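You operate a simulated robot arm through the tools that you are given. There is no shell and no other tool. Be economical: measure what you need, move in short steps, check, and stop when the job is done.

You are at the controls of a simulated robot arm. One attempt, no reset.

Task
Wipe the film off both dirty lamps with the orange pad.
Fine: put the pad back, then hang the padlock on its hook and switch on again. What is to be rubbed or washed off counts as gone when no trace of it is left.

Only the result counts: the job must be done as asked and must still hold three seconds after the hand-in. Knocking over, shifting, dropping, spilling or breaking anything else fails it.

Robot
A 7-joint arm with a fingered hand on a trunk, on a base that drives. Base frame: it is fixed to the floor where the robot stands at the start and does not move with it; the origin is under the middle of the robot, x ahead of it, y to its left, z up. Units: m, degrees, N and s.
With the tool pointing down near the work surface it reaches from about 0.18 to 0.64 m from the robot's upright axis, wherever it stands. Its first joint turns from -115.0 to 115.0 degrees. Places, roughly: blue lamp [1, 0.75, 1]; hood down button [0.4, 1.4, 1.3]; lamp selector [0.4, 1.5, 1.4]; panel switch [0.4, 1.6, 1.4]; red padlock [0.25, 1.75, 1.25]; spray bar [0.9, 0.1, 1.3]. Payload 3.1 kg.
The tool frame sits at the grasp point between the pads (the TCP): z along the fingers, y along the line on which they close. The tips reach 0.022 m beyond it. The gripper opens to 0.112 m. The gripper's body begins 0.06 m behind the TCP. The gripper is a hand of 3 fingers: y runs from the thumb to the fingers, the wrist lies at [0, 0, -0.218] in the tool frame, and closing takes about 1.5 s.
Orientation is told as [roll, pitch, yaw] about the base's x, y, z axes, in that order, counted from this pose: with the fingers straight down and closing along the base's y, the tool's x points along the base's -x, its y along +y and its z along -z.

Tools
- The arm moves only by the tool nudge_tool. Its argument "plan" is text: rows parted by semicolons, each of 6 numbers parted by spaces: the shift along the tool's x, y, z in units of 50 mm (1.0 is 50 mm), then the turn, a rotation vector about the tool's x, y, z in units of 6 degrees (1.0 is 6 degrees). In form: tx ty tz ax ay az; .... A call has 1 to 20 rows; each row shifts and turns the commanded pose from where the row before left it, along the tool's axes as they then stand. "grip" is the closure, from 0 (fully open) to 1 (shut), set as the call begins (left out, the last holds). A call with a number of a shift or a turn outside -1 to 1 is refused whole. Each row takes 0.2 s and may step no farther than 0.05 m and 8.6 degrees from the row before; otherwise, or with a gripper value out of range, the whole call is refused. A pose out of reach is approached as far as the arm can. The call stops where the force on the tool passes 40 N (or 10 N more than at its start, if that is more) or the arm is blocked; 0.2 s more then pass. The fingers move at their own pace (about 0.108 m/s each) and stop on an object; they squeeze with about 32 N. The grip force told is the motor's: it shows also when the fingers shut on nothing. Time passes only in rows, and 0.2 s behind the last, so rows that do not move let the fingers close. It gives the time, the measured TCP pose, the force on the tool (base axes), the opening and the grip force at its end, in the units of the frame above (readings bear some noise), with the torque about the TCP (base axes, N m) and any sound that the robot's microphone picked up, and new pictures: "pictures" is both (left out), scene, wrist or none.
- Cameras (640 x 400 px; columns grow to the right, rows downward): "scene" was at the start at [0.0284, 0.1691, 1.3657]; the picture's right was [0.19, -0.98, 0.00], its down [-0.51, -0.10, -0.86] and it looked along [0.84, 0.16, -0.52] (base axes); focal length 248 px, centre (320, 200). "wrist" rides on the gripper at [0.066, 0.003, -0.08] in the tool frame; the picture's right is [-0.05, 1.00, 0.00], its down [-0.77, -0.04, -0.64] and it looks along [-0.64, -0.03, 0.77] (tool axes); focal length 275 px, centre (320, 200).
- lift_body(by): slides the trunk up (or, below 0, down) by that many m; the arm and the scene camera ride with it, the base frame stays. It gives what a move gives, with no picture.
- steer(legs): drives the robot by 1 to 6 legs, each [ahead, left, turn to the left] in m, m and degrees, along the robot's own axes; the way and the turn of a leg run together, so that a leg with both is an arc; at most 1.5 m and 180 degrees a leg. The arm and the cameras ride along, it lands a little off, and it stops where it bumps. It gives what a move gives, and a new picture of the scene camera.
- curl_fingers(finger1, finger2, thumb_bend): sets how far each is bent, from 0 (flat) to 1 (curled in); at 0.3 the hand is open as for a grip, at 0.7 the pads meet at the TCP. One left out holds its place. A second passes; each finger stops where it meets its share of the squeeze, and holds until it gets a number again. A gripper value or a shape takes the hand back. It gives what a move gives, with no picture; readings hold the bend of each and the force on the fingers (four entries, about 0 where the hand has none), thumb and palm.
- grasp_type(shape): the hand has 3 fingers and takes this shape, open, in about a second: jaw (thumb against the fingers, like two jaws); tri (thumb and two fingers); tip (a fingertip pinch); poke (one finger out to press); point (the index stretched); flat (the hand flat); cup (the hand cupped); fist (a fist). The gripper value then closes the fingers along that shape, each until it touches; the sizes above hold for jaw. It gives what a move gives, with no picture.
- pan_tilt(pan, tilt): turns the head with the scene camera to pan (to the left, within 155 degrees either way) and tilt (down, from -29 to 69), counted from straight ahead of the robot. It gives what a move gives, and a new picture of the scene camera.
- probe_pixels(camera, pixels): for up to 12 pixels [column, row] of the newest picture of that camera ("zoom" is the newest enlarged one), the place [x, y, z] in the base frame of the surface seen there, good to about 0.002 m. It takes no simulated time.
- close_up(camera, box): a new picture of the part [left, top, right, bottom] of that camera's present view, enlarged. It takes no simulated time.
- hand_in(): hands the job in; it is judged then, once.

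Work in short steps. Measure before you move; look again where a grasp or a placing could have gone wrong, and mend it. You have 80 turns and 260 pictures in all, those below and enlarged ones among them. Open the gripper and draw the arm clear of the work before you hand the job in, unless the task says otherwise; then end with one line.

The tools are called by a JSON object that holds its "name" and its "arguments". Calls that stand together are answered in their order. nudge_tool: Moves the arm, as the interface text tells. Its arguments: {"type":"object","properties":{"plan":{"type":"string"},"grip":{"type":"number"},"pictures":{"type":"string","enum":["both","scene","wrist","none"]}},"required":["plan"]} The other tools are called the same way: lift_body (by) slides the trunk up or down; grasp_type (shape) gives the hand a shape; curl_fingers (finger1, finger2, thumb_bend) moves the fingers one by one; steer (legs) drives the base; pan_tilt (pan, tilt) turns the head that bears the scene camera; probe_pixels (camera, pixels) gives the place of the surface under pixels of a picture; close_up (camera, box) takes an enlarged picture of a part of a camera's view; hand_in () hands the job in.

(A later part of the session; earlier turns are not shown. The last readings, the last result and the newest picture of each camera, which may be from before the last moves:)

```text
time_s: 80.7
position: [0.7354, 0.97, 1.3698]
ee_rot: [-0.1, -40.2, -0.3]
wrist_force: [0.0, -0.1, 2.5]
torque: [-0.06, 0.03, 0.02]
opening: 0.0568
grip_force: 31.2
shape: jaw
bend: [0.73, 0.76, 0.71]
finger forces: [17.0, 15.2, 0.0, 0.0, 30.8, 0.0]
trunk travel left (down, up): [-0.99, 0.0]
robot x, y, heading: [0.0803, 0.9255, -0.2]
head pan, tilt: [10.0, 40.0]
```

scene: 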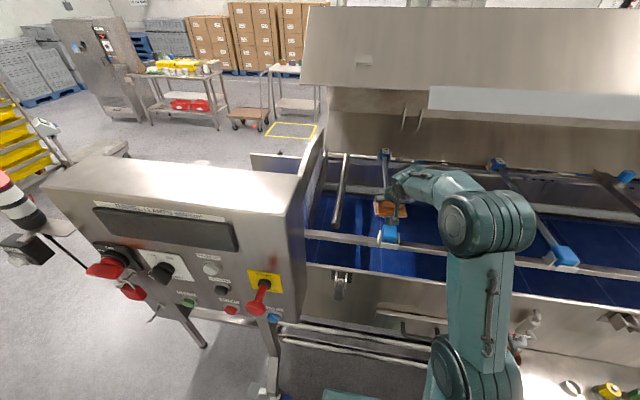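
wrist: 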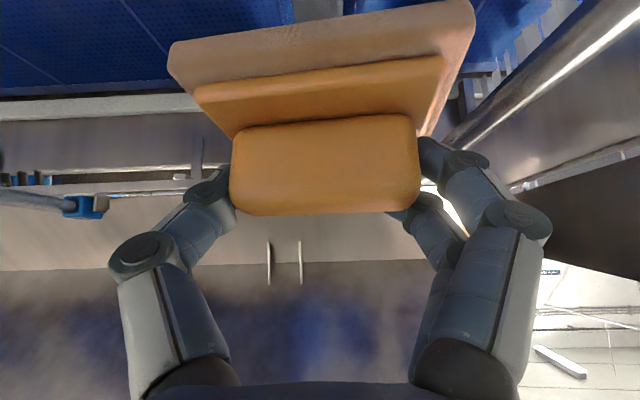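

Light contact (2.5 N). I press 4 mm more and stroke three times over x 0.735–0.865.

{"name": "nudge_tool", "arguments": {"plan": "0.051 0 0.061 0 0 0; -0.49 0 0.412 0 0 0; -0.49 0 0.412 0 0 0; -0.49 0 0.412 0 0 0; -0.49 0 0.412 0 0 0; 0.49 0 -0.412 0 0 0; 0.49 0 -0.412 0 0 0; 0.49 0 -0.412 0 0 0; 0.49 0 -0.412 0 0 0; -0.49 0 0.412 0 0 0; -0.49 0 0.412 0 0 0; -0.49 0 0.412 0 0 0; -0.49 0 0.412 0 0 0; 0.49 0 -0.412 0 0 0; 0.49 0 -0.412 0 0 0; 0.49 0 -0.412 0 0 0; 0.49 0 -0.412 0 0 0", "pictures": "none"}}

{"name": "nudge_tool", "arguments": {"plan": "0.02 0 0.025 0 0 0; -0.49 0 0.412 0 0 0; -0.49 0 0.412 0 0 0; -0.49 0 0.412 0 0 0; -0.49 0 0.412 0 0 0; 0.49 0 -0.412 0 0 0; 0.49 0 -0.412 0 0 0; 0.49 0 -0.412 0 0 0; 0.49 0 -0.412 0 0 0; -0.49 0 0.412 0 0 0; -0.49 0 0.412 0 0 0; -0.49 0 0.412 0 0 0; -0.49 0 0.412 0 0 0", "pictures": "wrist"}}

{"name": "close_up", "arguments": {"camera": "scene", "box": [365, 170, 415, 245]}}

```text
time_s: 84.3
position: [0.7284, 0.9708, 1.367]
ee_rot: [0.0, -40.2, -0.4]
wrist_force: [-0.7, -1.2, 2.5]
torque: [-0.06, 0.02, 0.01]
opening: 0.0567
grip_force: 32.2
shape: jaw
bend: [0.72, 0.75, 0.72]
finger forces: [18.2, 16.5, 0.1, 0.0, 32.5, 0.1]
trunk travel left (down, up): [-0.99, 0.0]
robot x, y, heading: [0.0822, 0.924, -0.2]
head pan, tilt: [10.0, 40.0]
```

```text
time_s: 87.1
position: [0.8648, 0.9714, 1.3643]
ee_rot: [0.1, -39.9, -0.3]
wrist_force: [-2.0, -0.6, 5.4]
torque: [-0.02, 0.32, 0.01]
opening: 0.0567
grip_force: 32.3
shape: jaw
bend: [0.73, 0.75, 0.72]
finger forces: [19.1, 20.3, 0.0, 0.0, 32.5, 0.0]
trunk travel left (down, up): [-0.99, 0.0]
robot x, y, heading: [0.0792, 0.9286, -0.4]
head pan, tilt: [10.0, 40.0]
```

wrist: 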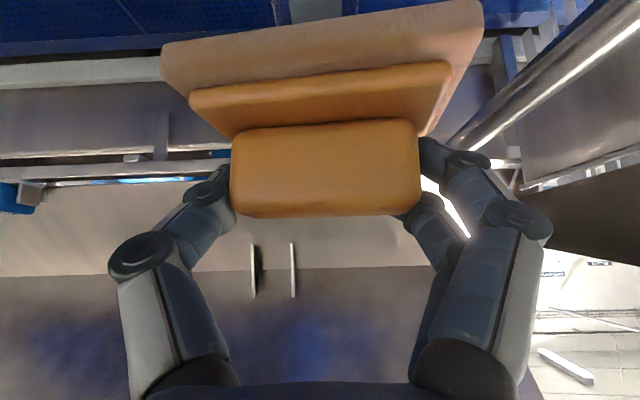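

```text
5.33 times, centred on (390, 208) of scene
```

zoom: 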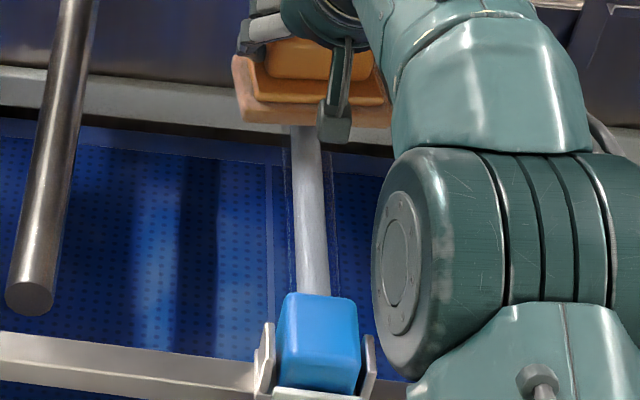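

Lamp 1's visible stretch is clean. One more stroke pair for good measure, then lift and draw back to inspect.

{"name": "nudge_tool", "arguments": {"plan": "0.02 0 0.025 0 0 0; 0.49 0 -0.412 0 0 0; 0.49 0 -0.412 0 0 0; 0.49 0 -0.412 0 0 0; 0.49 0 -0.412 0 0 0; -0.49 0 0.412 0 0 0; -0.49 0 0.412 0 0 0; -0.49 0 0.412 0 0 0; -0.45 0 0.38 0 0 0; -0.29 0 -0.345 0 0 0; 0.3 0 -0.85 0 0 0; 0.722 0 -0.606 0 0 0; 0.722 0 -0.606 0 0 0; 0.722 0 -0.606 0 0 0; 0.722 0 -0.606 0 0 0; 0.722 0 -0.606 0 0 0; 0.722 0 -0.606 0 0 0", "pictures": "scene"}}

{"name": "close_up", "arguments": {"camera": "scene", "box": [365, 145, 415, 245]}}

{"name": "close_up", "arguments": {"camera": "scene", "box": [480, 150, 580, 260]}}

```text
time_s: 90.7
position: [0.5355, 0.9624, 1.4099]
ee_rot: [0.3, -40.1, -1.0]
wrist_force: [-0.7, 0.2, -1.0]
torque: [-0.07, -0.04, 0.0]
opening: 0.0568
grip_force: 32.4
shape: jaw
bend: [0.72, 0.75, 0.72]
finger forces: [17.2, 14.6, 0.1, 0.0, 30.5, 0.2]
trunk travel left (down, up): [-0.99, 0.0]
robot x, y, heading: [0.0792, 0.9269, -0.2]
head pan, tilt: [10.0, 40.0]
```

scene: 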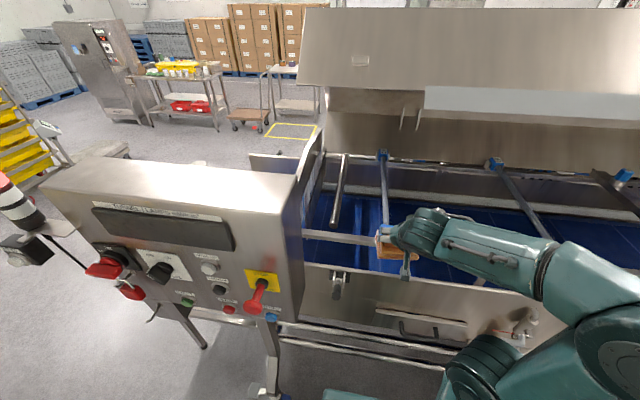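

```text
4.00 times, centred on (390, 195) of scene
```

zoom: 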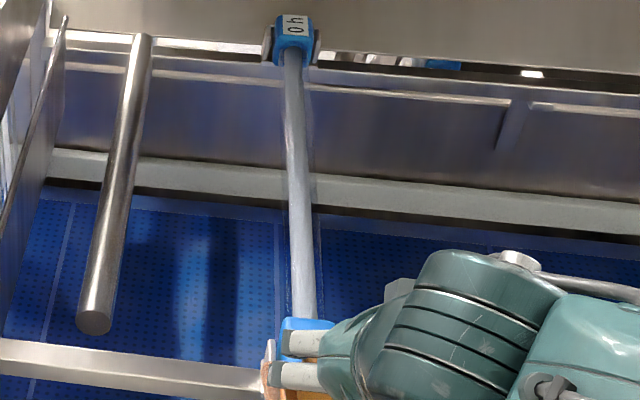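

```text
3.64 times, centred on (530, 205) of scene
```

zoom: 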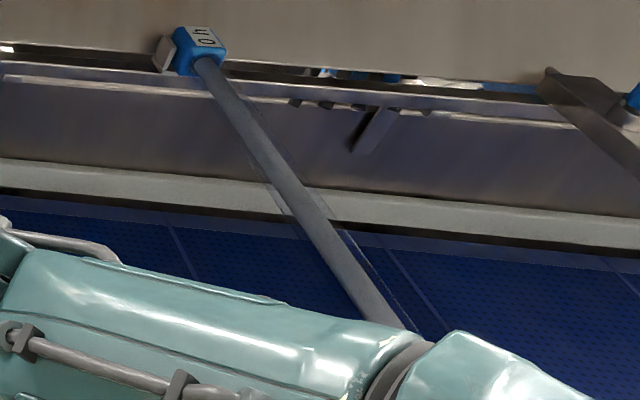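

Both look clean. I back off and drive right, checking both lamps from another angle on the way.

{"name": "steer", "arguments": {"legs": [[-0.2, 0, 0], [0, -0.85, 0]]}}

{"name": "pan_tilt", "arguments": {"pan": 35, "tilt": 30}}

{"name": "close_up", "arguments": {"camera": "scene", "box": [200, 120, 440, 270]}}

```text
time_s: 96.4
position: [0.3354, 0.1425, 1.4085]
ee_rot: [-0.1, -39.9, 0.3]
wrist_force: [-0.1, 0.1, -0.7]
torque: [0.01, 0.02, 0.01]
opening: 0.0569
grip_force: 31.6
shape: jaw
bend: [0.72, 0.75, 0.72]
finger forces: [17.3, 14.4, 0.0, 0.0, 30.5, 0.1]
trunk travel left (down, up): [-0.99, 0.0]
robot x, y, heading: [-0.119, 0.0912, 0.5]
head pan, tilt: [10.0, 40.0]
```

scene: 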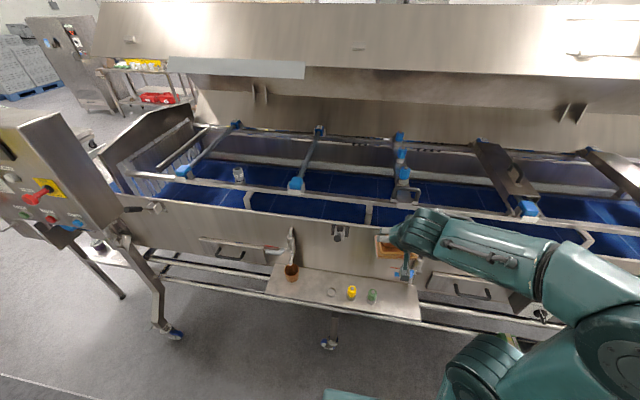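

```text
time_s: 97.3
position: [0.3347, 0.1436, 1.4084]
ee_rot: [0.0, -40.0, 0.4]
wrist_force: [0.7, -0.5, -0.6]
torque: [0.0, 0.0, 0.01]
opening: 0.0569
grip_force: 31.8
shape: jaw
bend: [0.72, 0.75, 0.72]
finger forces: [17.3, 14.3, 0.1, 0.1, 30.6, 0.0]
trunk travel left (down, up): [-0.99, 0.0]
robot x, y, heading: [-0.1163, 0.0961, 0.1]
head pan, tilt: [35.0, 30.0]
```

scene: 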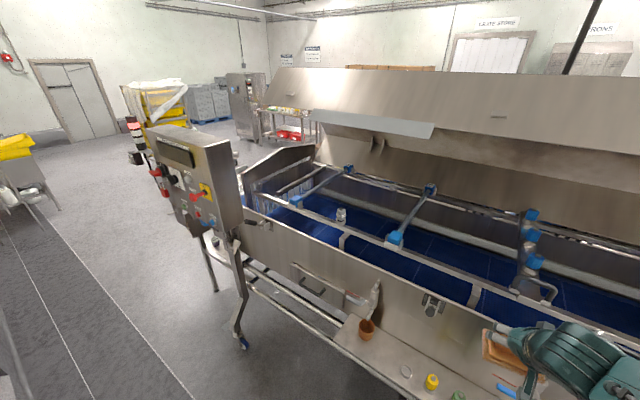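

```text
2.67 times, centred on (320, 195) of scene
```

zoom: 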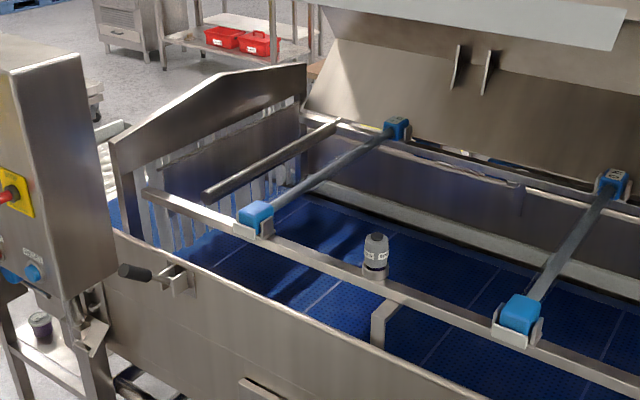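

Both lamps are clean from here too. I shift right 0.12 m, lower the trunk, and check the pad's orientation before setting it down.

{"name": "steer", "arguments": {"legs": [[0, -0.122, 0]]}}

{"name": "lift_body", "arguments": {"by": -0.4}}

{"name": "nudge_tool", "arguments": {"plan": "0 0 0 0 0 0", "pictures": "wrist"}}

{"name": "probe_pixels", "arguments": {"camera": "wrist", "pixels": [[175, 60], [455, 25], [200, 95], [435, 65], [240, 160], [410, 150], [330, 75], [330, 35]]}}

{"name": "pan_tilt", "arguments": {"pan": 10, "tilt": 45}}

```text
time_s: 98.5
position: [0.336, 0.0199, 1.4098]
ee_rot: [-0.1, -40.0, 0.4]
wrist_force: [-0.3, -0.2, -1.0]
torque: [-0.01, -0.01, -0.03]
opening: 0.0566
grip_force: 32.2
shape: jaw
bend: [0.72, 0.75, 0.72]
finger forces: [17.3, 14.4, 0.0, 0.1, 30.5, 0.0]
trunk travel left (down, up): [-0.99, 0.0]
robot x, y, heading: [-0.1201, -0.0302, 0.4]
head pan, tilt: [35.0, 30.0]
```

scene: 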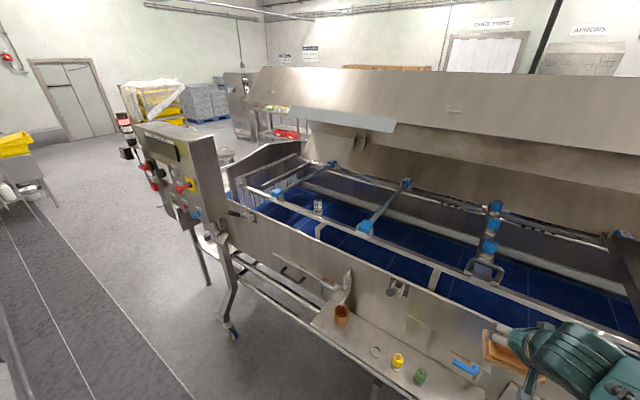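

```text
time_s: 102.4
position: [0.3365, 0.0193, 1.0093]
ee_rot: [0.1, -40.0, 0.3]
wrist_force: [0.5, 0.7, -0.5]
torque: [-0.01, 0.01, 0.01]
opening: 0.0566
grip_force: 31.9
shape: jaw
bend: [0.72, 0.75, 0.72]
finger forces: [17.3, 14.4, 0.0, 0.0, 30.4, 0.0]
trunk travel left (down, up): [-0.59, 0.4]
robot x, y, heading: [-0.1181, -0.0332, 0.3]
head pan, tilt: [35.0, 30.0]
```

```text
time_s: 102.8
position: [0.3356, 0.0181, 1.0089]
ee_rot: [0.1, -40.0, 0.2]
wrist_force: [-0.2, -0.1, -0.1]
torque: [-0.02, -0.02, 0.02]
opening: 0.0566
grip_force: 32.4
shape: jaw
bend: [0.72, 0.75, 0.72]
finger forces: [17.3, 14.4, 0.1, 0.0, 30.5, 0.0]
trunk travel left (down, up): [-0.59, 0.4]
robot x, y, heading: [-0.1157, -0.0285, 0.4]
head pan, tilt: [35.0, 30.0]
```

wrist: 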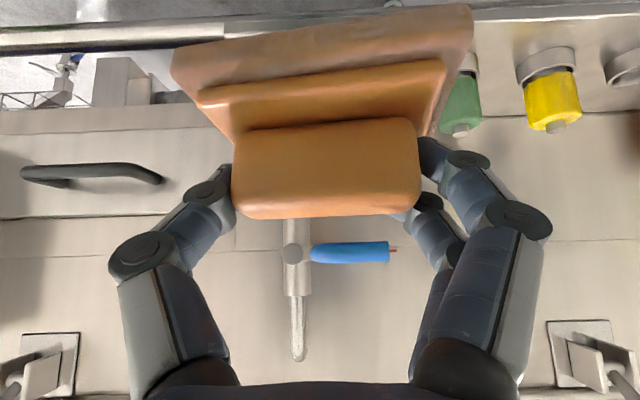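

```text
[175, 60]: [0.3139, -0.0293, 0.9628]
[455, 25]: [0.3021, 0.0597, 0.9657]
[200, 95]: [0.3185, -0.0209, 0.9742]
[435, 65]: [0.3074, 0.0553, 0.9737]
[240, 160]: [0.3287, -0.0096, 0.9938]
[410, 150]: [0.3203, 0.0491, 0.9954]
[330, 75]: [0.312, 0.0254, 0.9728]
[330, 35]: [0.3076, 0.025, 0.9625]
```

```text
time_s: 103.7
position: [0.3354, 0.0196, 1.0082]
ee_rot: [0.0, -40.0, 0.2]
wrist_force: [0.7, 0.8, -1.0]
torque: [0.01, 0.01, 0.0]
opening: 0.0567
grip_force: 32.1
shape: jaw
bend: [0.72, 0.75, 0.72]
finger forces: [17.3, 14.4, 0.0, 0.0, 30.5, 0.0]
trunk travel left (down, up): [-0.59, 0.4]
robot x, y, heading: [-0.1175, -0.0271, 0.6]
head pan, tilt: [10.0, 45.0]
```

scene: 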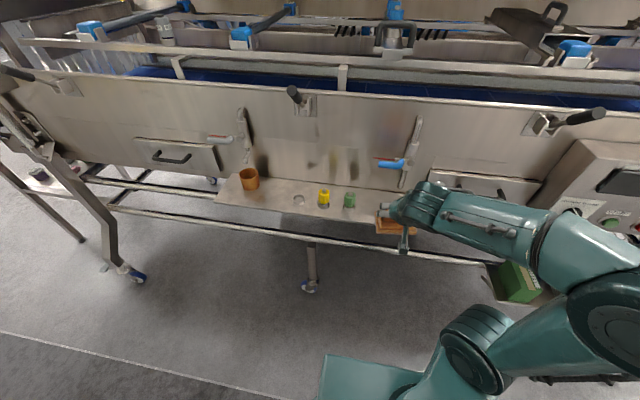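

The pad has yawed about +7.5° in the grip. I turn the hand by −7.5° about vertical, lower to z≈0.947, and advance to x≈0.4765.

{"name": "nudge_tool", "arguments": {"plan": "0 0 0 0.403 0 0.48; 0 0 0 0.403 0 0.48; 0.396 0.04 0.464 0 0 0; 0.396 0.04 0.464 0 0 0; -0.5355 0.091 0.4495 0 0 0; -0.5355 0.091 0.4495 0 0 0; -0.5355 0.091 0.4495 0 0 0; -0.5355 0.091 0.4495 0 0 0"}}

{"name": "probe_pixels", "arguments": {"camera": "wrist", "pixels": [[175, 60], [455, 25], [200, 95], [435, 65], [330, 75], [330, 35]]}}

{"name": "close_up", "arguments": {"camera": "scene", "box": [330, 140, 460, 250]}}

```text
time_s: 105.5
position: [0.4762, 0.0242, 0.9475]
ee_rot: [-0.1, -40.1, -7.1]
wrist_force: [0.9, 0.5, -0.4]
torque: [-0.01, 0.02, -0.01]
opening: 0.0566
grip_force: 32.0
shape: jaw
bend: [0.72, 0.76, 0.72]
finger forces: [17.1, 13.4, 0.0, 0.1, 29.9, 0.0]
trunk travel left (down, up): [-0.59, 0.4]
robot x, y, heading: [-0.1176, -0.0306, 0.3]
head pan, tilt: [10.0, 45.0]
```

scene: 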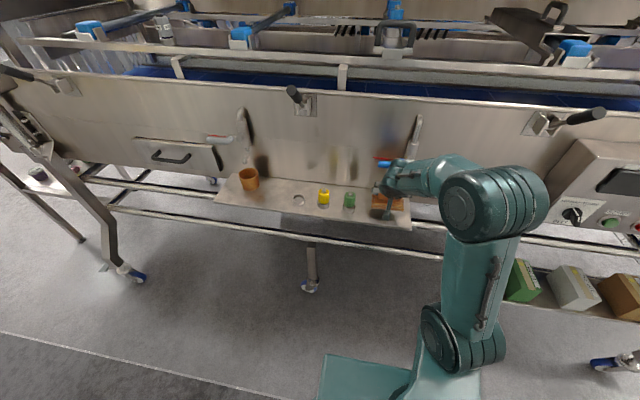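
wrist: 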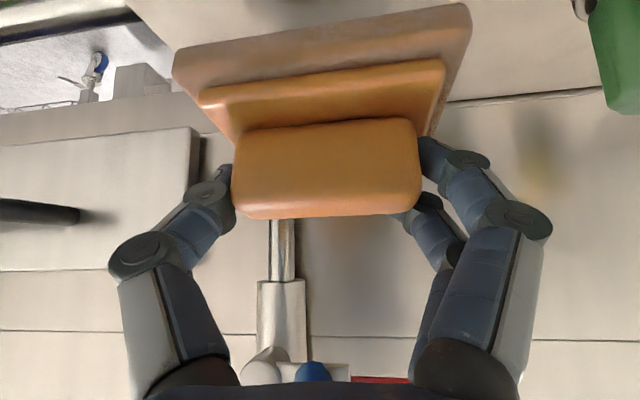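

```text
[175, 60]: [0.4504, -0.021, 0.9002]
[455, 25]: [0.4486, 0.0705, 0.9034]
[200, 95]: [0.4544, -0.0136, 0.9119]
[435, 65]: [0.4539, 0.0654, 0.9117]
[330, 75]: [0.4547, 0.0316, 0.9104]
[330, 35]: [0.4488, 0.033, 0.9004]
```

```text
3.64 times, centred on (395, 195) of scene
```

zoom: 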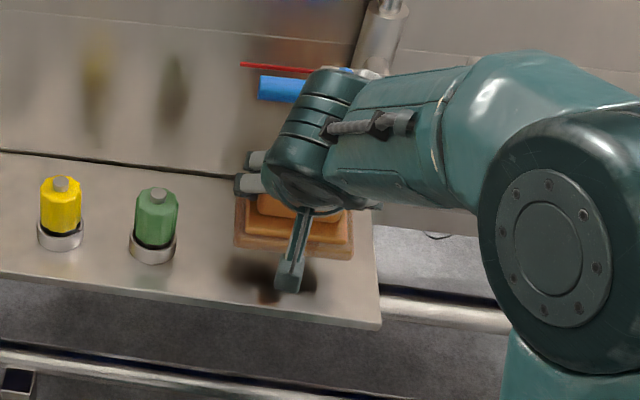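

Pad needs −4 mm x, −4.5 mm y, and ~30 mm down. I lower it in two rows plus a small touch step.

{"name": "nudge_tool", "arguments": {"plan": "0.219 -0.05 0.208 0 0 0; 0.219 -0.05 0.208 0 0 0; 0.02 0 0.024 0 0 0", "pictures": "wrist"}}

{"name": "probe_pixels", "arguments": {"camera": "wrist", "pixels": [[175, 60], [455, 25], [200, 95], [435, 65], [330, 75], [330, 35]]}}

```text
time_s: 106.2
position: [0.4734, 0.0193, 0.9172]
ee_rot: [0.1, -40.1, -7.1]
wrist_force: [-0.7, -0.1, -0.1]
torque: [0.0, -0.03, -0.01]
opening: 0.0568
grip_force: 32.0
shape: jaw
bend: [0.72, 0.76, 0.72]
finger forces: [17.1, 13.4, 0.1, 0.1, 30.0, 0.0]
trunk travel left (down, up): [-0.59, 0.4]
robot x, y, heading: [-0.1174, -0.029, 0.3]
head pan, tilt: [10.0, 45.0]
```

wrist: 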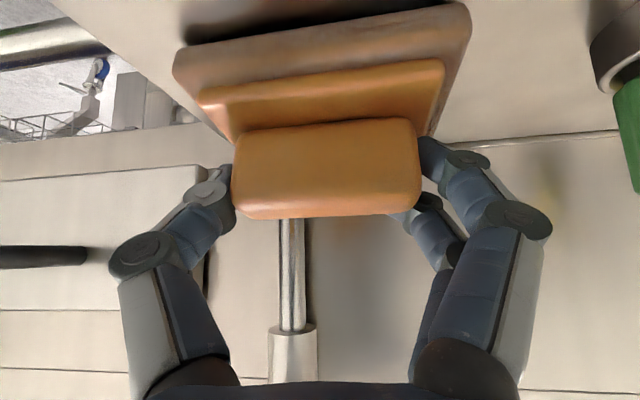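

```text
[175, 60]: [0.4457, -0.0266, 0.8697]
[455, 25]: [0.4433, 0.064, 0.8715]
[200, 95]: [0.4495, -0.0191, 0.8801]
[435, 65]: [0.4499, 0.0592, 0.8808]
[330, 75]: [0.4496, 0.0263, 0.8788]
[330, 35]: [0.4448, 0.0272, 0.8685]
```

Position matches the original within ~3 mm; no contact yet. I lower in 2 mm steps.

{"name": "nudge_tool", "arguments": {"plan": "0.013 0.01 0.045 0 0 0; 0.026 0 0.031 0 0 0", "pictures": "none"}}

```text
time_s: 106.8
position: [0.4749, 0.0199, 0.9147]
ee_rot: [0.0, -40.3, -7.1]
wrist_force: [3.1, 0.5, 8.7]
torque: [-0.26, 0.09, 0.07]
opening: 0.0565
grip_force: 32.2
shape: jaw
bend: [0.72, 0.76, 0.72]
finger forces: [17.5, 16.5, 0.0, 0.0, 31.2, 0.1]
trunk travel left (down, up): [-0.59, 0.4]
robot x, y, heading: [-0.1179, -0.0309, 0.6]
head pan, tilt: [10.0, 45.0]
```

Contact at 8.7 N: it rests on the shelf. I ease up 1 mm and open to the earlier width, then withdraw 0.12 m.

{"name": "nudge_tool", "arguments": {"plan": "-0.013 0 -0.015 0 0 0; 0 0 0 0 0 0; 0 0 0 0 0 0; 0 0 0 0 0 0; 0 0 0 0 0 0", "grip": 0.2, "pictures": "wrist"}}

{"name": "nudge_tool", "arguments": {"plan": "0 0 -0.4 0 0 0; 0 0 -0.7 0 0 0; 0 0 -0.8 0 0 0; 0 0 -0.8 0 0 0; 0 0 -0.8 0 0 0"}}

{"name": "probe_pixels", "arguments": {"camera": "wrist", "pixels": [[320, 100], [280, 80], [360, 80], [320, 60]]}}

```text
time_s: 108.0
position: [0.4752, 0.019, 0.9134]
ee_rot: [0.0, -40.1, -7.2]
wrist_force: [0.3, -0.1, -1.6]
torque: [0.02, -0.01, 0.03]
opening: 0.0896
grip_force: 0.0
shape: jaw
bend: [0.59, 0.59, 0.55]
finger forces: [0.0, 0.0, 0.0, 0.1, 0.0, 0.0]
trunk travel left (down, up): [-0.59, 0.4]
robot x, y, heading: [-0.1178, -0.0304, 0.4]
head pan, tilt: [10.0, 45.0]
```

wrist: 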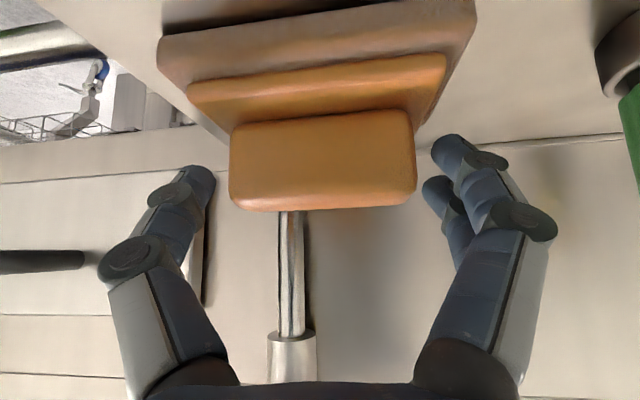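

```text
time_s: 109.2
position: [0.3598, 0.0335, 1.0505]
ee_rot: [0.2, -40.0, -7.2]
wrist_force: [0.0, 0.9, 0.0]
torque: [0.0, 0.0, -0.03]
opening: 0.0894
grip_force: 0.0
shape: jaw
bend: [0.59, 0.59, 0.55]
finger forces: [0.1, 0.0, 0.0, 0.0, 0.0, 0.1]
trunk travel left (down, up): [-0.59, 0.4]
robot x, y, heading: [-0.12, -0.03, 0.4]
head pan, tilt: [10.0, 45.0]
```

scene: 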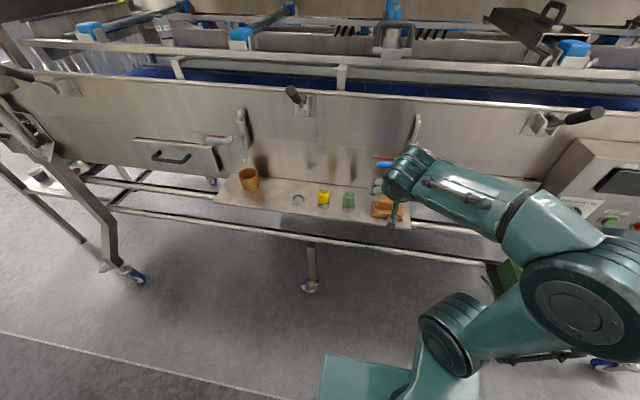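
wrist: 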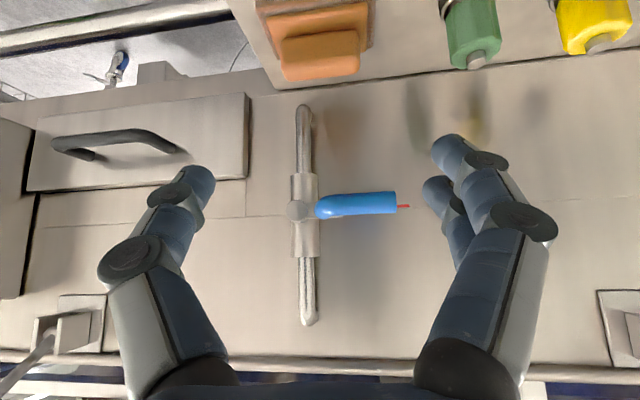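

```text
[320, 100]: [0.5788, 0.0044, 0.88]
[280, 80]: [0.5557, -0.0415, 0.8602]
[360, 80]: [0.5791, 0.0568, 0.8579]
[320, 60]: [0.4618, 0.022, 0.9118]
```

The pad is back in place. Now I straighten the hand's yaw and turn it level (pitch −90°) for the padlock work, then drive back and left.

{"name": "nudge_tool", "arguments": {"plan": "0.4 0 -0.33 -0.4 0 -0.48; 0.4 0 -0.33 -0.4 0 -0.48; 0 0 0 0 -1 0; 0 0 0 0 -1 0; 0 0 0 0 -1 0; 0 0 0 0 -1 0; 0 0 0 0 -1 0; 0 0 0 0 -1 0; 0 0 0 0 -1 0; 0 0 0 0 -1 0; 0 0 0 0 -0.33 0", "grip": 0.0, "pictures": "wrist"}}

{"name": "steer", "arguments": {"legs": [[-0.13, 0, 0], [0, 1.3, 0]]}}

{"name": "pan_tilt", "arguments": {"pan": 15, "tilt": 15}}

```text
time_s: 111.7
position: [0.3113, 0.0377, 1.0462]
ee_rot: [175.4, -89.9, -174.8]
wrist_force: [-0.3, -0.8, 0.6]
torque: [0.0, 0.04, 0.0]
opening: 0.1121
grip_force: 0.1
shape: jaw
bend: [0.3, 0.3, 0.3]
finger forces: [0.0, 0.0, 0.0, 0.0, 0.0, 0.0]
trunk travel left (down, up): [-0.59, 0.4]
robot x, y, heading: [-0.1182, -0.0307, 0.4]
head pan, tilt: [10.0, 45.0]
```

wrist: 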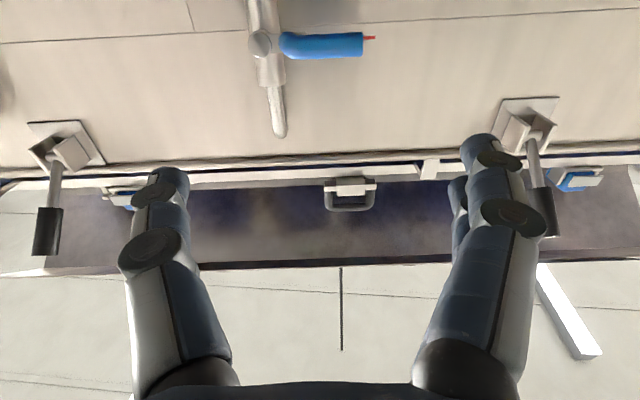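

```text
time_s: 119.0
position: [0.1658, 1.3368, 1.0465]
ee_rot: [-120.5, -89.9, 121.3]
wrist_force: [0.0, -0.5, -0.1]
torque: [-0.02, 0.03, 0.01]
opening: 0.1118
grip_force: 0.1
shape: jaw
bend: [0.3, 0.3, 0.3]
finger forces: [0.0, 0.0, 0.0, 0.0, 0.0, 0.0]
trunk travel left (down, up): [-0.59, 0.4]
robot x, y, heading: [-0.2585, 1.2652, 0.8]
head pan, tilt: [10.0, 45.0]
```

scene: 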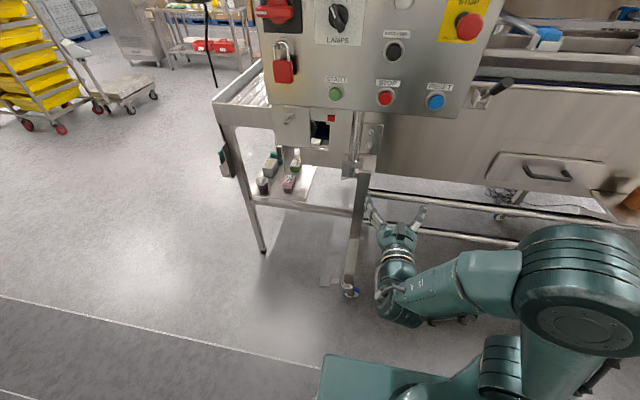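

```text
time_s: 120.0
position: [0.1658, 1.3367, 1.0479]
ee_rot: [-134.3, -90.0, 135.0]
wrist_force: [1.2, 1.0, 0.5]
torque: [-0.02, 0.01, 0.04]
opening: 0.1118
grip_force: 0.0
shape: jaw
bend: [0.3, 0.3, 0.3]
finger forces: [0.1, 0.0, 0.0, 0.0, 0.0, 0.0]
trunk travel left (down, up): [-0.59, 0.4]
robot x, y, heading: [-0.2643, 1.2658, 0.9]
head pan, tilt: [15.0, 15.0]
```

scene: 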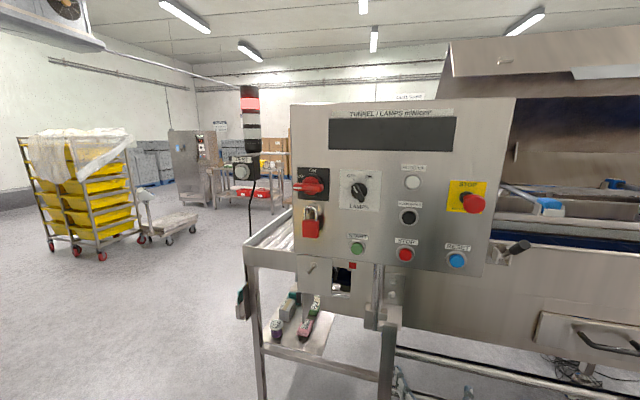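

Clear view: switch (312,187), padlock (311,222), hook plate around (312,270). I zoom in.

{"name": "close_up", "arguments": {"camera": "scene", "box": [285, 155, 365, 205]}}

{"name": "close_up", "arguments": {"camera": "scene", "box": [285, 195, 365, 245]}}

{"name": "probe_pixels", "arguments": {"camera": "zoom", "pixels": [[205, 95], [205, 130], [175, 150], [240, 150], [210, 220], [160, 220], [255, 215], [205, 270], [300, 150]]}}

{"name": "close_up", "arguments": {"camera": "scene", "box": [285, 245, 365, 295]}}

{"name": "probe_pixels", "arguments": {"camera": "zoom", "pixels": [[225, 125], [215, 150], [200, 165], [185, 190], [235, 110], [150, 200], [280, 200], [335, 220], [500, 120], [530, 160]]}}

```text
8.00 times, centred on (325, 180) of scene
```

zoom: 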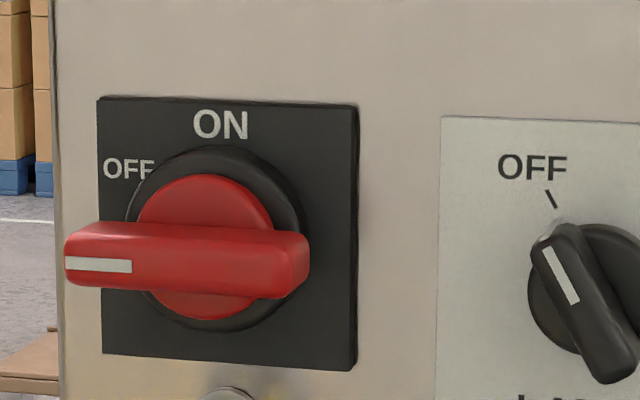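

```text
8.00 times, centred on (325, 220) of scene
```

zoom: 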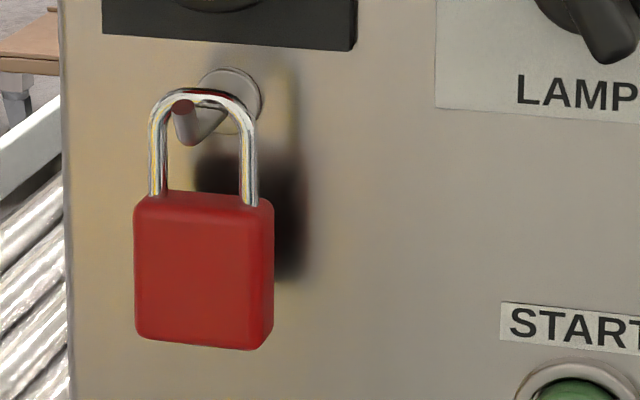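

```text
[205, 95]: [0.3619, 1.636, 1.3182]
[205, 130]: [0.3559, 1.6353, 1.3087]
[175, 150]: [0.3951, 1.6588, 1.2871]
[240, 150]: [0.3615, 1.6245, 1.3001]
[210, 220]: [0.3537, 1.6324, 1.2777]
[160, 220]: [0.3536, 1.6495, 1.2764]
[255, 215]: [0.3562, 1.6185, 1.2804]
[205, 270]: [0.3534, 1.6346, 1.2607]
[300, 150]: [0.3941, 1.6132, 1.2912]
```

```text
8.00 times, centred on (325, 270) of scene
```

zoom: 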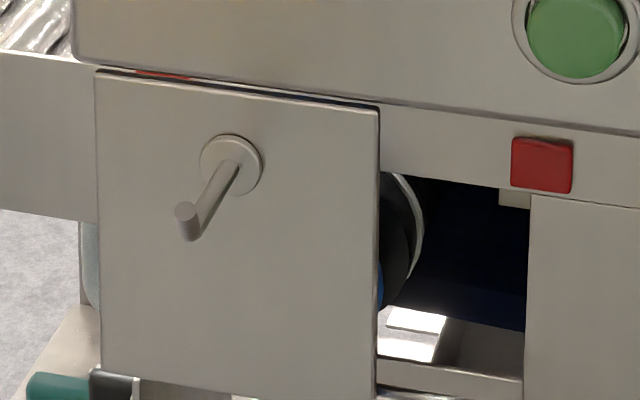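

```text
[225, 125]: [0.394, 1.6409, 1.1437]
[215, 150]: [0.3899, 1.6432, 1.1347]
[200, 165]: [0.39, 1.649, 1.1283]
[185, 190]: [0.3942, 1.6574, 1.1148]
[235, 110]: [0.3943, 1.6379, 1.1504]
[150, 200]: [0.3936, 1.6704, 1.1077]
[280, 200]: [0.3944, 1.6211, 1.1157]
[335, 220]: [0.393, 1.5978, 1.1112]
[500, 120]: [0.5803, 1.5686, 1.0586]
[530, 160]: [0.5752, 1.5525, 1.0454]
```

The lower peg looks the same as the one holding the padlock, so the displacement between pegs is what I need. I probe both peg discs and tips.

{"name": "close_up", "arguments": {"camera": "scene", "box": [298, 198, 322, 213]}}

{"name": "probe_pixels", "arguments": {"camera": "zoom", "pixels": [[420, 150], [440, 120], [450, 200], [400, 110], [240, 210], [235, 170], [270, 240], [300, 230], [340, 250], [300, 150]]}}

{"name": "close_up", "arguments": {"camera": "scene", "box": [302, 258, 326, 278]}}

{"name": "probe_pixels", "arguments": {"camera": "zoom", "pixels": [[250, 110], [300, 90], [330, 160], [240, 160], [160, 300], [155, 270], [200, 320], [215, 270], [250, 220], [290, 160]]}}

```text
16.00 times, centred on (310, 206) of scene
```

zoom: 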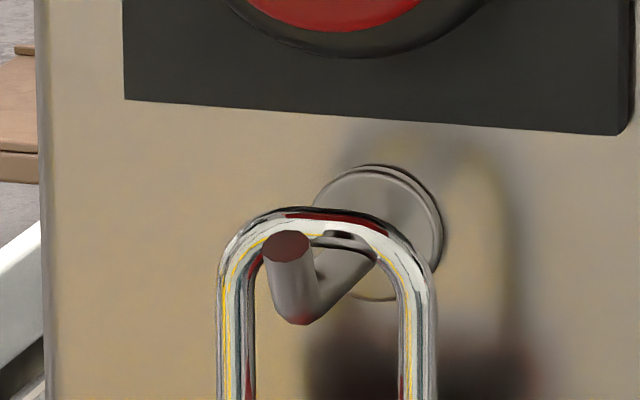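

```text
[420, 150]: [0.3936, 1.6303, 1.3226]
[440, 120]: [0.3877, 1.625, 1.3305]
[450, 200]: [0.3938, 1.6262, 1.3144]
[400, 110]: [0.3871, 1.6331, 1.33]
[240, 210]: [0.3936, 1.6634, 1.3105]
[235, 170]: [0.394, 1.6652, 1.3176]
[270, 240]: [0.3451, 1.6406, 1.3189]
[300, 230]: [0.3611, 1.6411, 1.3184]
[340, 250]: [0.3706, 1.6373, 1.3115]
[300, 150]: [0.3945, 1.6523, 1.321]
```

```text
16.00 times, centred on (314, 268) of scene
```

zoom: 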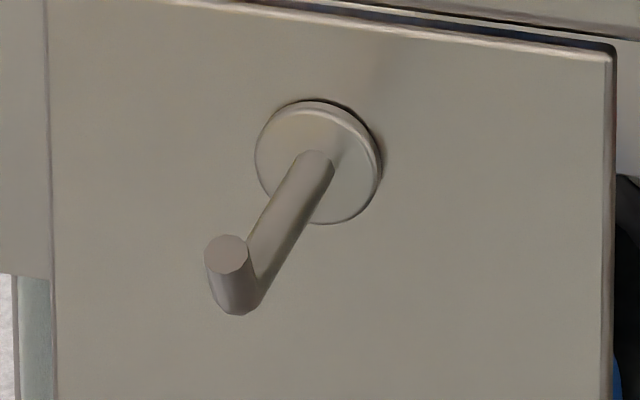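

```text
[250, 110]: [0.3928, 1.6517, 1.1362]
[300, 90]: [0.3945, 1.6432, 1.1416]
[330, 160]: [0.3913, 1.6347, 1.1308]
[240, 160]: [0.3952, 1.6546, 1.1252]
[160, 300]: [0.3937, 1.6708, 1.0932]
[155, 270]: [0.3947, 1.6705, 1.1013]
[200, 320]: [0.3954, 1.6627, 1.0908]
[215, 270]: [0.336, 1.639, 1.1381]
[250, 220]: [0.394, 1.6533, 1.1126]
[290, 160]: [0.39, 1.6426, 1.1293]
```

I probe the lower tip's top face.

{"name": "probe_pixels", "arguments": {"camera": "zoom", "pixels": [[228, 245], [215, 250], [240, 250], [228, 260], [232, 305], [245, 285], [275, 240], [300, 190]]}}

{"name": "close_up", "arguments": {"camera": "scene", "box": [298, 198, 322, 213]}}

{"name": "probe_pixels", "arguments": {"camera": "zoom", "pixels": [[285, 245], [300, 240], [285, 260], [300, 310], [290, 285], [330, 275], [350, 215], [225, 300], [425, 300]]}}

```text
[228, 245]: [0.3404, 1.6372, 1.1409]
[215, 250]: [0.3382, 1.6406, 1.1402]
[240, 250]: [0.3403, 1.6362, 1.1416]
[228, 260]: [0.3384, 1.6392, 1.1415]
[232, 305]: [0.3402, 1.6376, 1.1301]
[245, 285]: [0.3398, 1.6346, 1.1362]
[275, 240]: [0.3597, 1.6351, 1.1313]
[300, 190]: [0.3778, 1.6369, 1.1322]
```

```text
16.00 times, centred on (310, 206) of scene
```

zoom: 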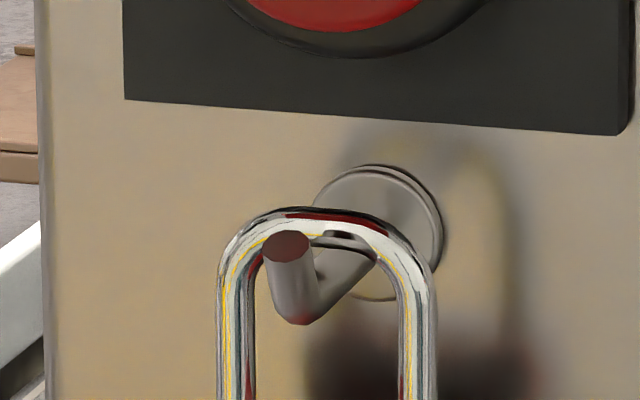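

```text
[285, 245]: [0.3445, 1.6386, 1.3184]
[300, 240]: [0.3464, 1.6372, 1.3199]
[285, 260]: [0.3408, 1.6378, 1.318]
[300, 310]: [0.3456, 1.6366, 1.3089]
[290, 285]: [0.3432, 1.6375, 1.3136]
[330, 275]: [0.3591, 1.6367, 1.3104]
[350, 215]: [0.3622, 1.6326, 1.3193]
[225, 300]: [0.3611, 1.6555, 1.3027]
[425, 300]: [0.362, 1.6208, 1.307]
```

Upper peg tip (0.343, 1.638, top 1.319), lower tip (0.339, 1.638, top 1.141); displacement ≈ −0.178 in z. Padlock body centre ≈ (0.362, 1.635, 1.260). I move the base left 0.22 and the trunk up 0.2.

{"name": "steer", "arguments": {"legs": [[0, 0.22, -0.8]]}}

{"name": "lift_body", "arguments": {"by": 0.2}}

{"name": "nudge_tool", "arguments": {"plan": "0 0 0 0 0 0"}}

```text
time_s: 121.7
position: [0.1654, 1.5497, 1.047]
ee_rot: [-107.9, -89.9, 108.0]
wrist_force: [-0.4, 0.0, 0.6]
torque: [-0.02, 0.02, 0.01]
opening: 0.1117
grip_force: 0.0
shape: jaw
bend: [0.3, 0.3, 0.3]
finger forces: [0.0, 0.0, 0.0, 0.0, 0.0, 0.0]
trunk travel left (down, up): [-0.59, 0.4]
robot x, y, heading: [-0.2654, 1.4875, 0.2]
head pan, tilt: [15.0, 15.0]
```

scene: 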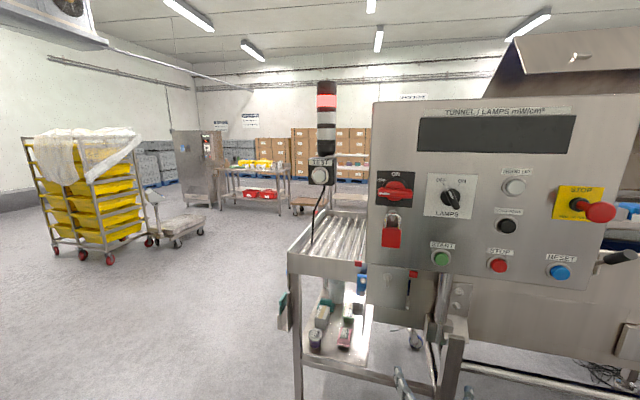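

```text
time_s: 123.8
position: [0.1655, 1.549, 1.2461]
ee_rot: [-137.9, -89.9, 138.0]
wrist_force: [0.0, 0.3, -0.9]
torque: [-0.02, 0.01, 0.02]
opening: 0.1124
grip_force: 0.2
shape: jaw
bend: [0.3, 0.3, 0.3]
finger forces: [0.0, 0.1, 0.0, 0.0, 0.0, 0.0]
trunk travel left (down, up): [-0.79, 0.2]
robot x, y, heading: [-0.2666, 1.4845, 0.2]
head pan, tilt: [15.0, 15.0]
```

```text
time_s: 124.2
position: [0.1662, 1.55, 1.2475]
ee_rot: [-135.2, -89.9, 135.2]
wrist_force: [0.5, -1.0, -0.3]
torque: [0.03, -0.03, -0.02]
opening: 0.1119
grip_force: 0.0
shape: jaw
bend: [0.3, 0.3, 0.3]
finger forces: [0.0, 0.0, 0.1, 0.0, 0.0, 0.0]
trunk travel left (down, up): [-0.79, 0.2]
robot x, y, heading: [-0.2648, 1.4792, -0.1]
head pan, tilt: [15.0, 15.0]
```

scene: 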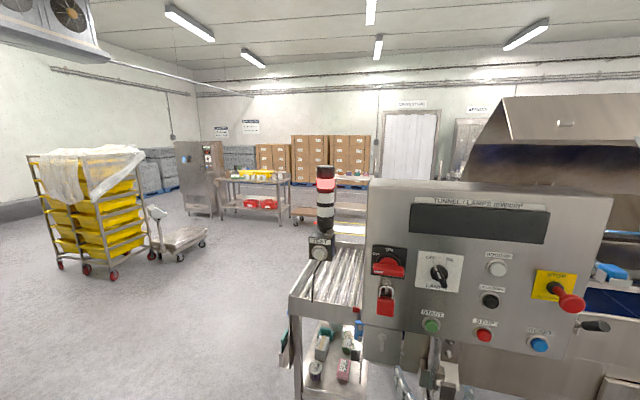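
wrist: 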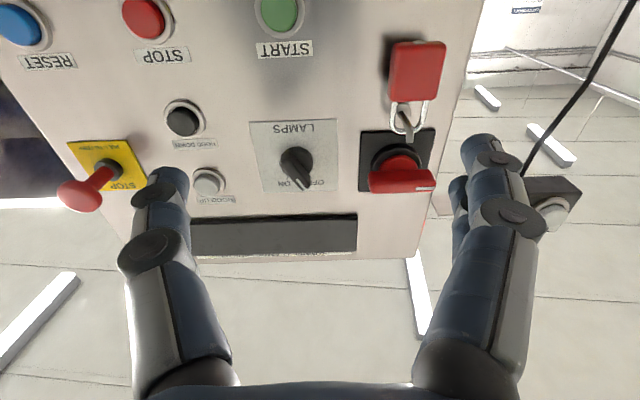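

Wrist camera sees the padlock and switch upside down. I move to a pre-grasp at x=0.28, in line with the padlock, with the fingers half closed.

{"name": "nudge_tool", "arguments": {"plan": "-0.08 0.567 0.76 0 0 0; -0.08 0.567 0.76 0 0 0; -0.08 0.567 0.76 0 0 0", "grip": 0.4, "pictures": "wrist"}}

{"name": "close_up", "arguments": {"camera": "scene", "box": [330, 230, 450, 330]}}

```text
time_s: 125.0
position: [0.2789, 1.6361, 1.2586]
ee_rot: [-62.6, -89.8, 62.7]
wrist_force: [0.9, 0.1, -0.3]
torque: [0.02, -0.03, -0.03]
opening: 0.0677
grip_force: 0.1
shape: jaw
bend: [0.71, 0.71, 0.71]
finger forces: [0.0, 0.0, 0.0, 0.0, 0.0, 0.0]
trunk travel left (down, up): [-0.79, 0.2]
robot x, y, heading: [-0.265, 1.4824, 0.1]
head pan, tilt: [15.0, 15.0]
```

wrist: 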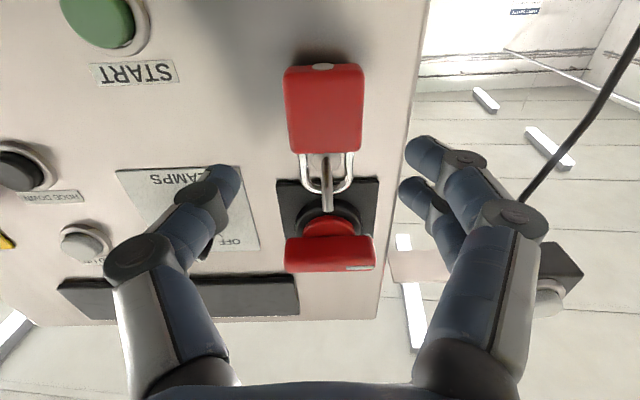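

```text
4.00 times, centred on (390, 280) of scene
```

zoom: 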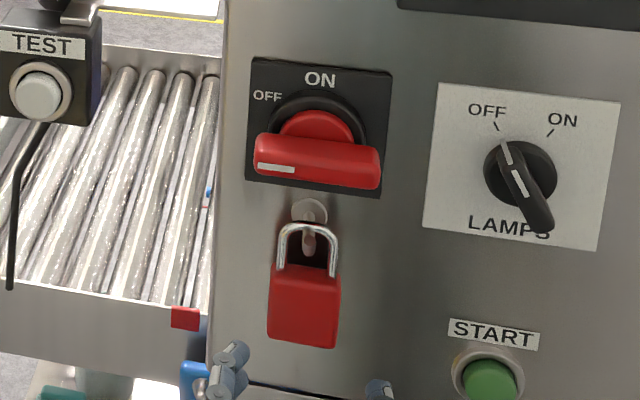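

Aligned. I verify the padlock's bounds with the wrist camera, then advance 0.075 m.

{"name": "probe_pixels", "arguments": {"camera": "wrist", "pixels": [[288, 110], [360, 110], [324, 85], [324, 145], [324, 67], [324, 108]]}}

{"name": "nudge_tool", "arguments": {"plan": "0 0 0.5 0 0 0; 0 0 0.5 0 0 0; 0 0 0.5 0 0 0"}}

{"name": "close_up", "arguments": {"camera": "scene", "box": [330, 230, 450, 330]}}

```text
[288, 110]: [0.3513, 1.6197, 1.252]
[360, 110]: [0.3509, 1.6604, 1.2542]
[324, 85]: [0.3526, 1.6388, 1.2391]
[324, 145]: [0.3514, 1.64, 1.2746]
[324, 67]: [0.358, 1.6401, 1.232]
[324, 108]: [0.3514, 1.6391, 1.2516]
```

```text
time_s: 125.8
position: [0.3565, 1.6342, 1.2602]
ee_rot: [-35.4, -90.0, 35.4]
wrist_force: [-1.1, 0.1, 0.0]
torque: [-0.01, 0.0, 0.03]
opening: 0.0676
grip_force: 0.1
shape: jaw
bend: [0.71, 0.71, 0.71]
finger forces: [0.0, 0.0, 0.0, 0.2, 0.0, 0.0]
trunk travel left (down, up): [-0.79, 0.2]
robot x, y, heading: [-0.2627, 1.4821, 0.1]
head pan, tilt: [15.0, 15.0]
```

scene: 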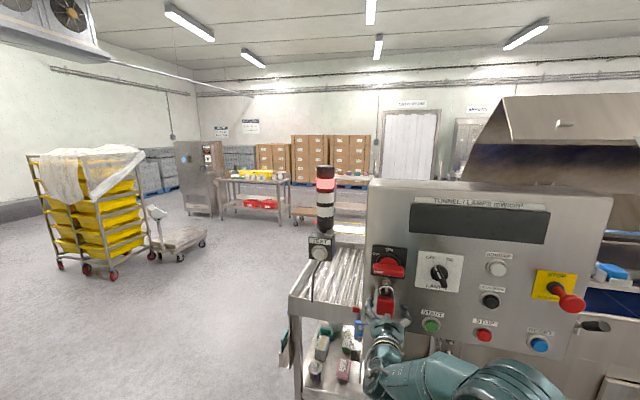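
wrist: 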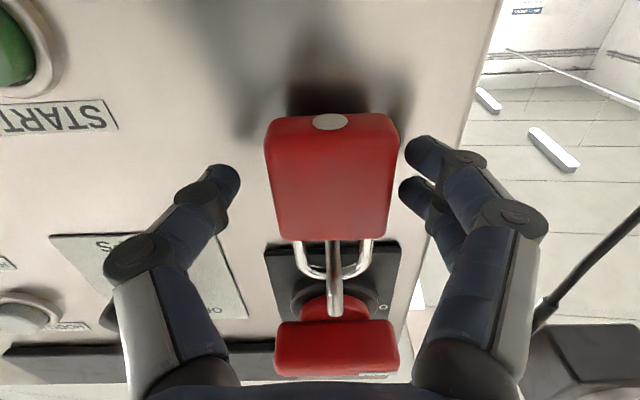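

```text
4.00 times, centred on (390, 280) of scene
```

zoom: 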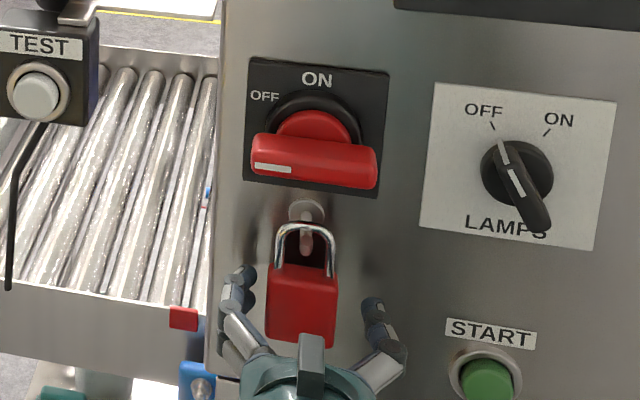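

Body centre is y≈1.639, z≈1.256; I shift 4 mm and close.

{"name": "nudge_tool", "arguments": {"plan": "0.06 0.09 0 0 0 0; 0 0 0 0 0 0; 0 0 0 0 0 0; 0 0 0 0 0 0; 0 0 0 0 0 0; 0 0 0 0 0 0; 0 0 0 0 0 0", "grip": 1, "pictures": "wrist"}}

```text
time_s: 127.5
position: [0.3549, 1.6386, 1.2566]
ee_rot: [156.9, -89.9, -156.9]
wrist_force: [5.0, -2.6, 11.0]
torque: [-0.04, -0.14, -0.06]
opening: 0.0392
grip_force: 32.2
shape: jaw
bend: [0.74, 0.74, 0.7]
finger forces: [14.2, 14.0, 0.0, 0.0, 30.3, 0.0]
trunk travel left (down, up): [-0.79, 0.2]
robot x, y, heading: [-0.2639, 1.4827, 0.1]
head pan, tilt: [15.0, 15.0]
```

wrist: 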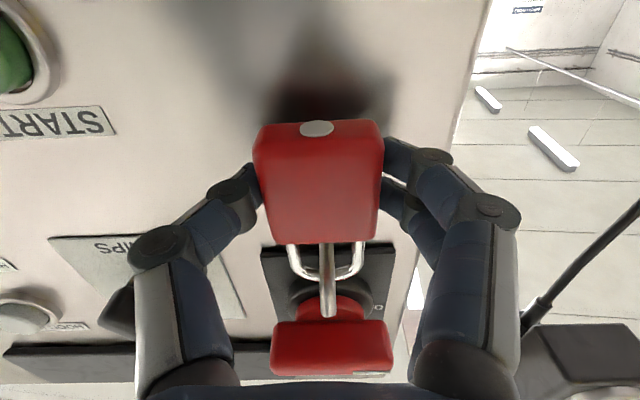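

Gripped (39 mm). I raise 16 mm in small steps to clear the peg's upturned tip.

{"name": "nudge_tool", "arguments": {"plan": "-0.1 0 0 0 0 0; -0.1 0 0 0 0 0; -0.12 0 0 0 0 0"}}

{"name": "close_up", "arguments": {"camera": "scene", "box": [360, 250, 420, 320]}}

{"name": "close_up", "arguments": {"camera": "wrist", "box": [240, 200, 400, 350]}}

```text
time_s: 128.2
position: [0.3545, 1.6381, 1.2718]
ee_rot: [-17.3, -90.0, 17.3]
wrist_force: [-1.3, -0.8, -0.6]
torque: [0.05, 0.03, 0.0]
opening: 0.0395
grip_force: 31.7
shape: jaw
bend: [0.74, 0.74, 0.7]
finger forces: [15.0, 14.8, 0.1, 0.0, 30.5, 0.1]
trunk travel left (down, up): [-0.79, 0.2]
robot x, y, heading: [-0.261, 1.4834, 0.3]
head pan, tilt: [15.0, 15.0]
```

scene: 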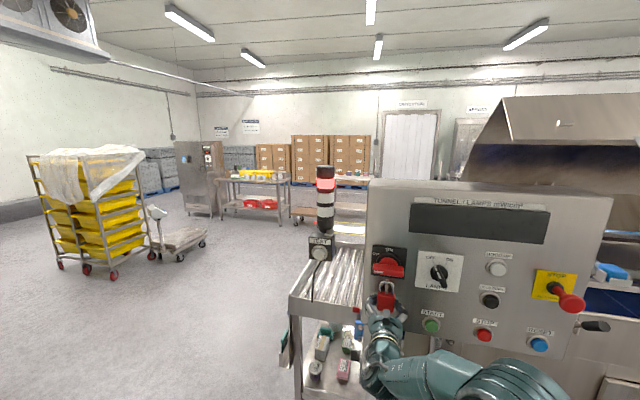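
wrist: 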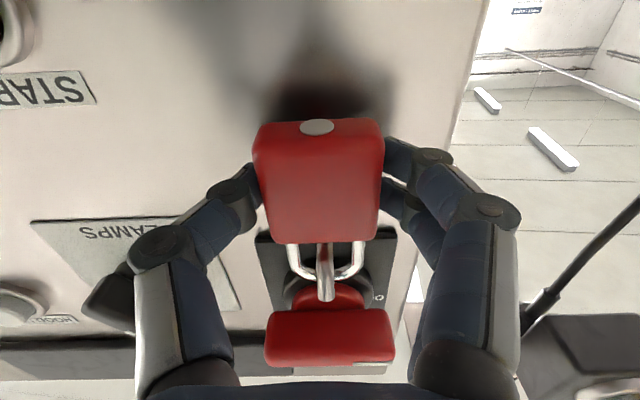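

```text
5.71 times, centred on (390, 285) of scene
```

zoom: 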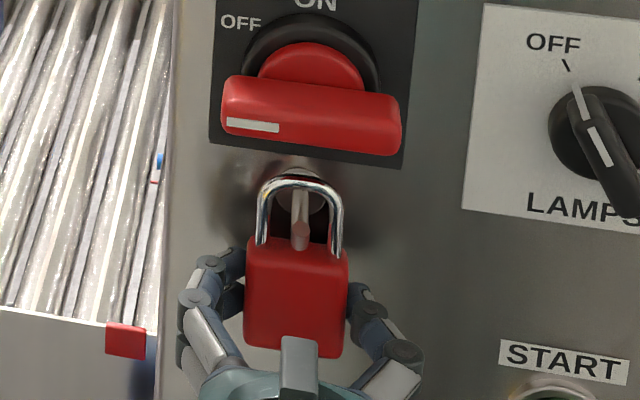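

```text
2.67 times, centred on (320, 275) of wrist
```

zoom: 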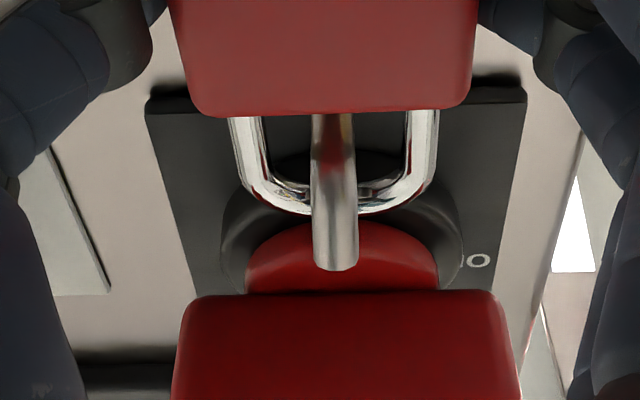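

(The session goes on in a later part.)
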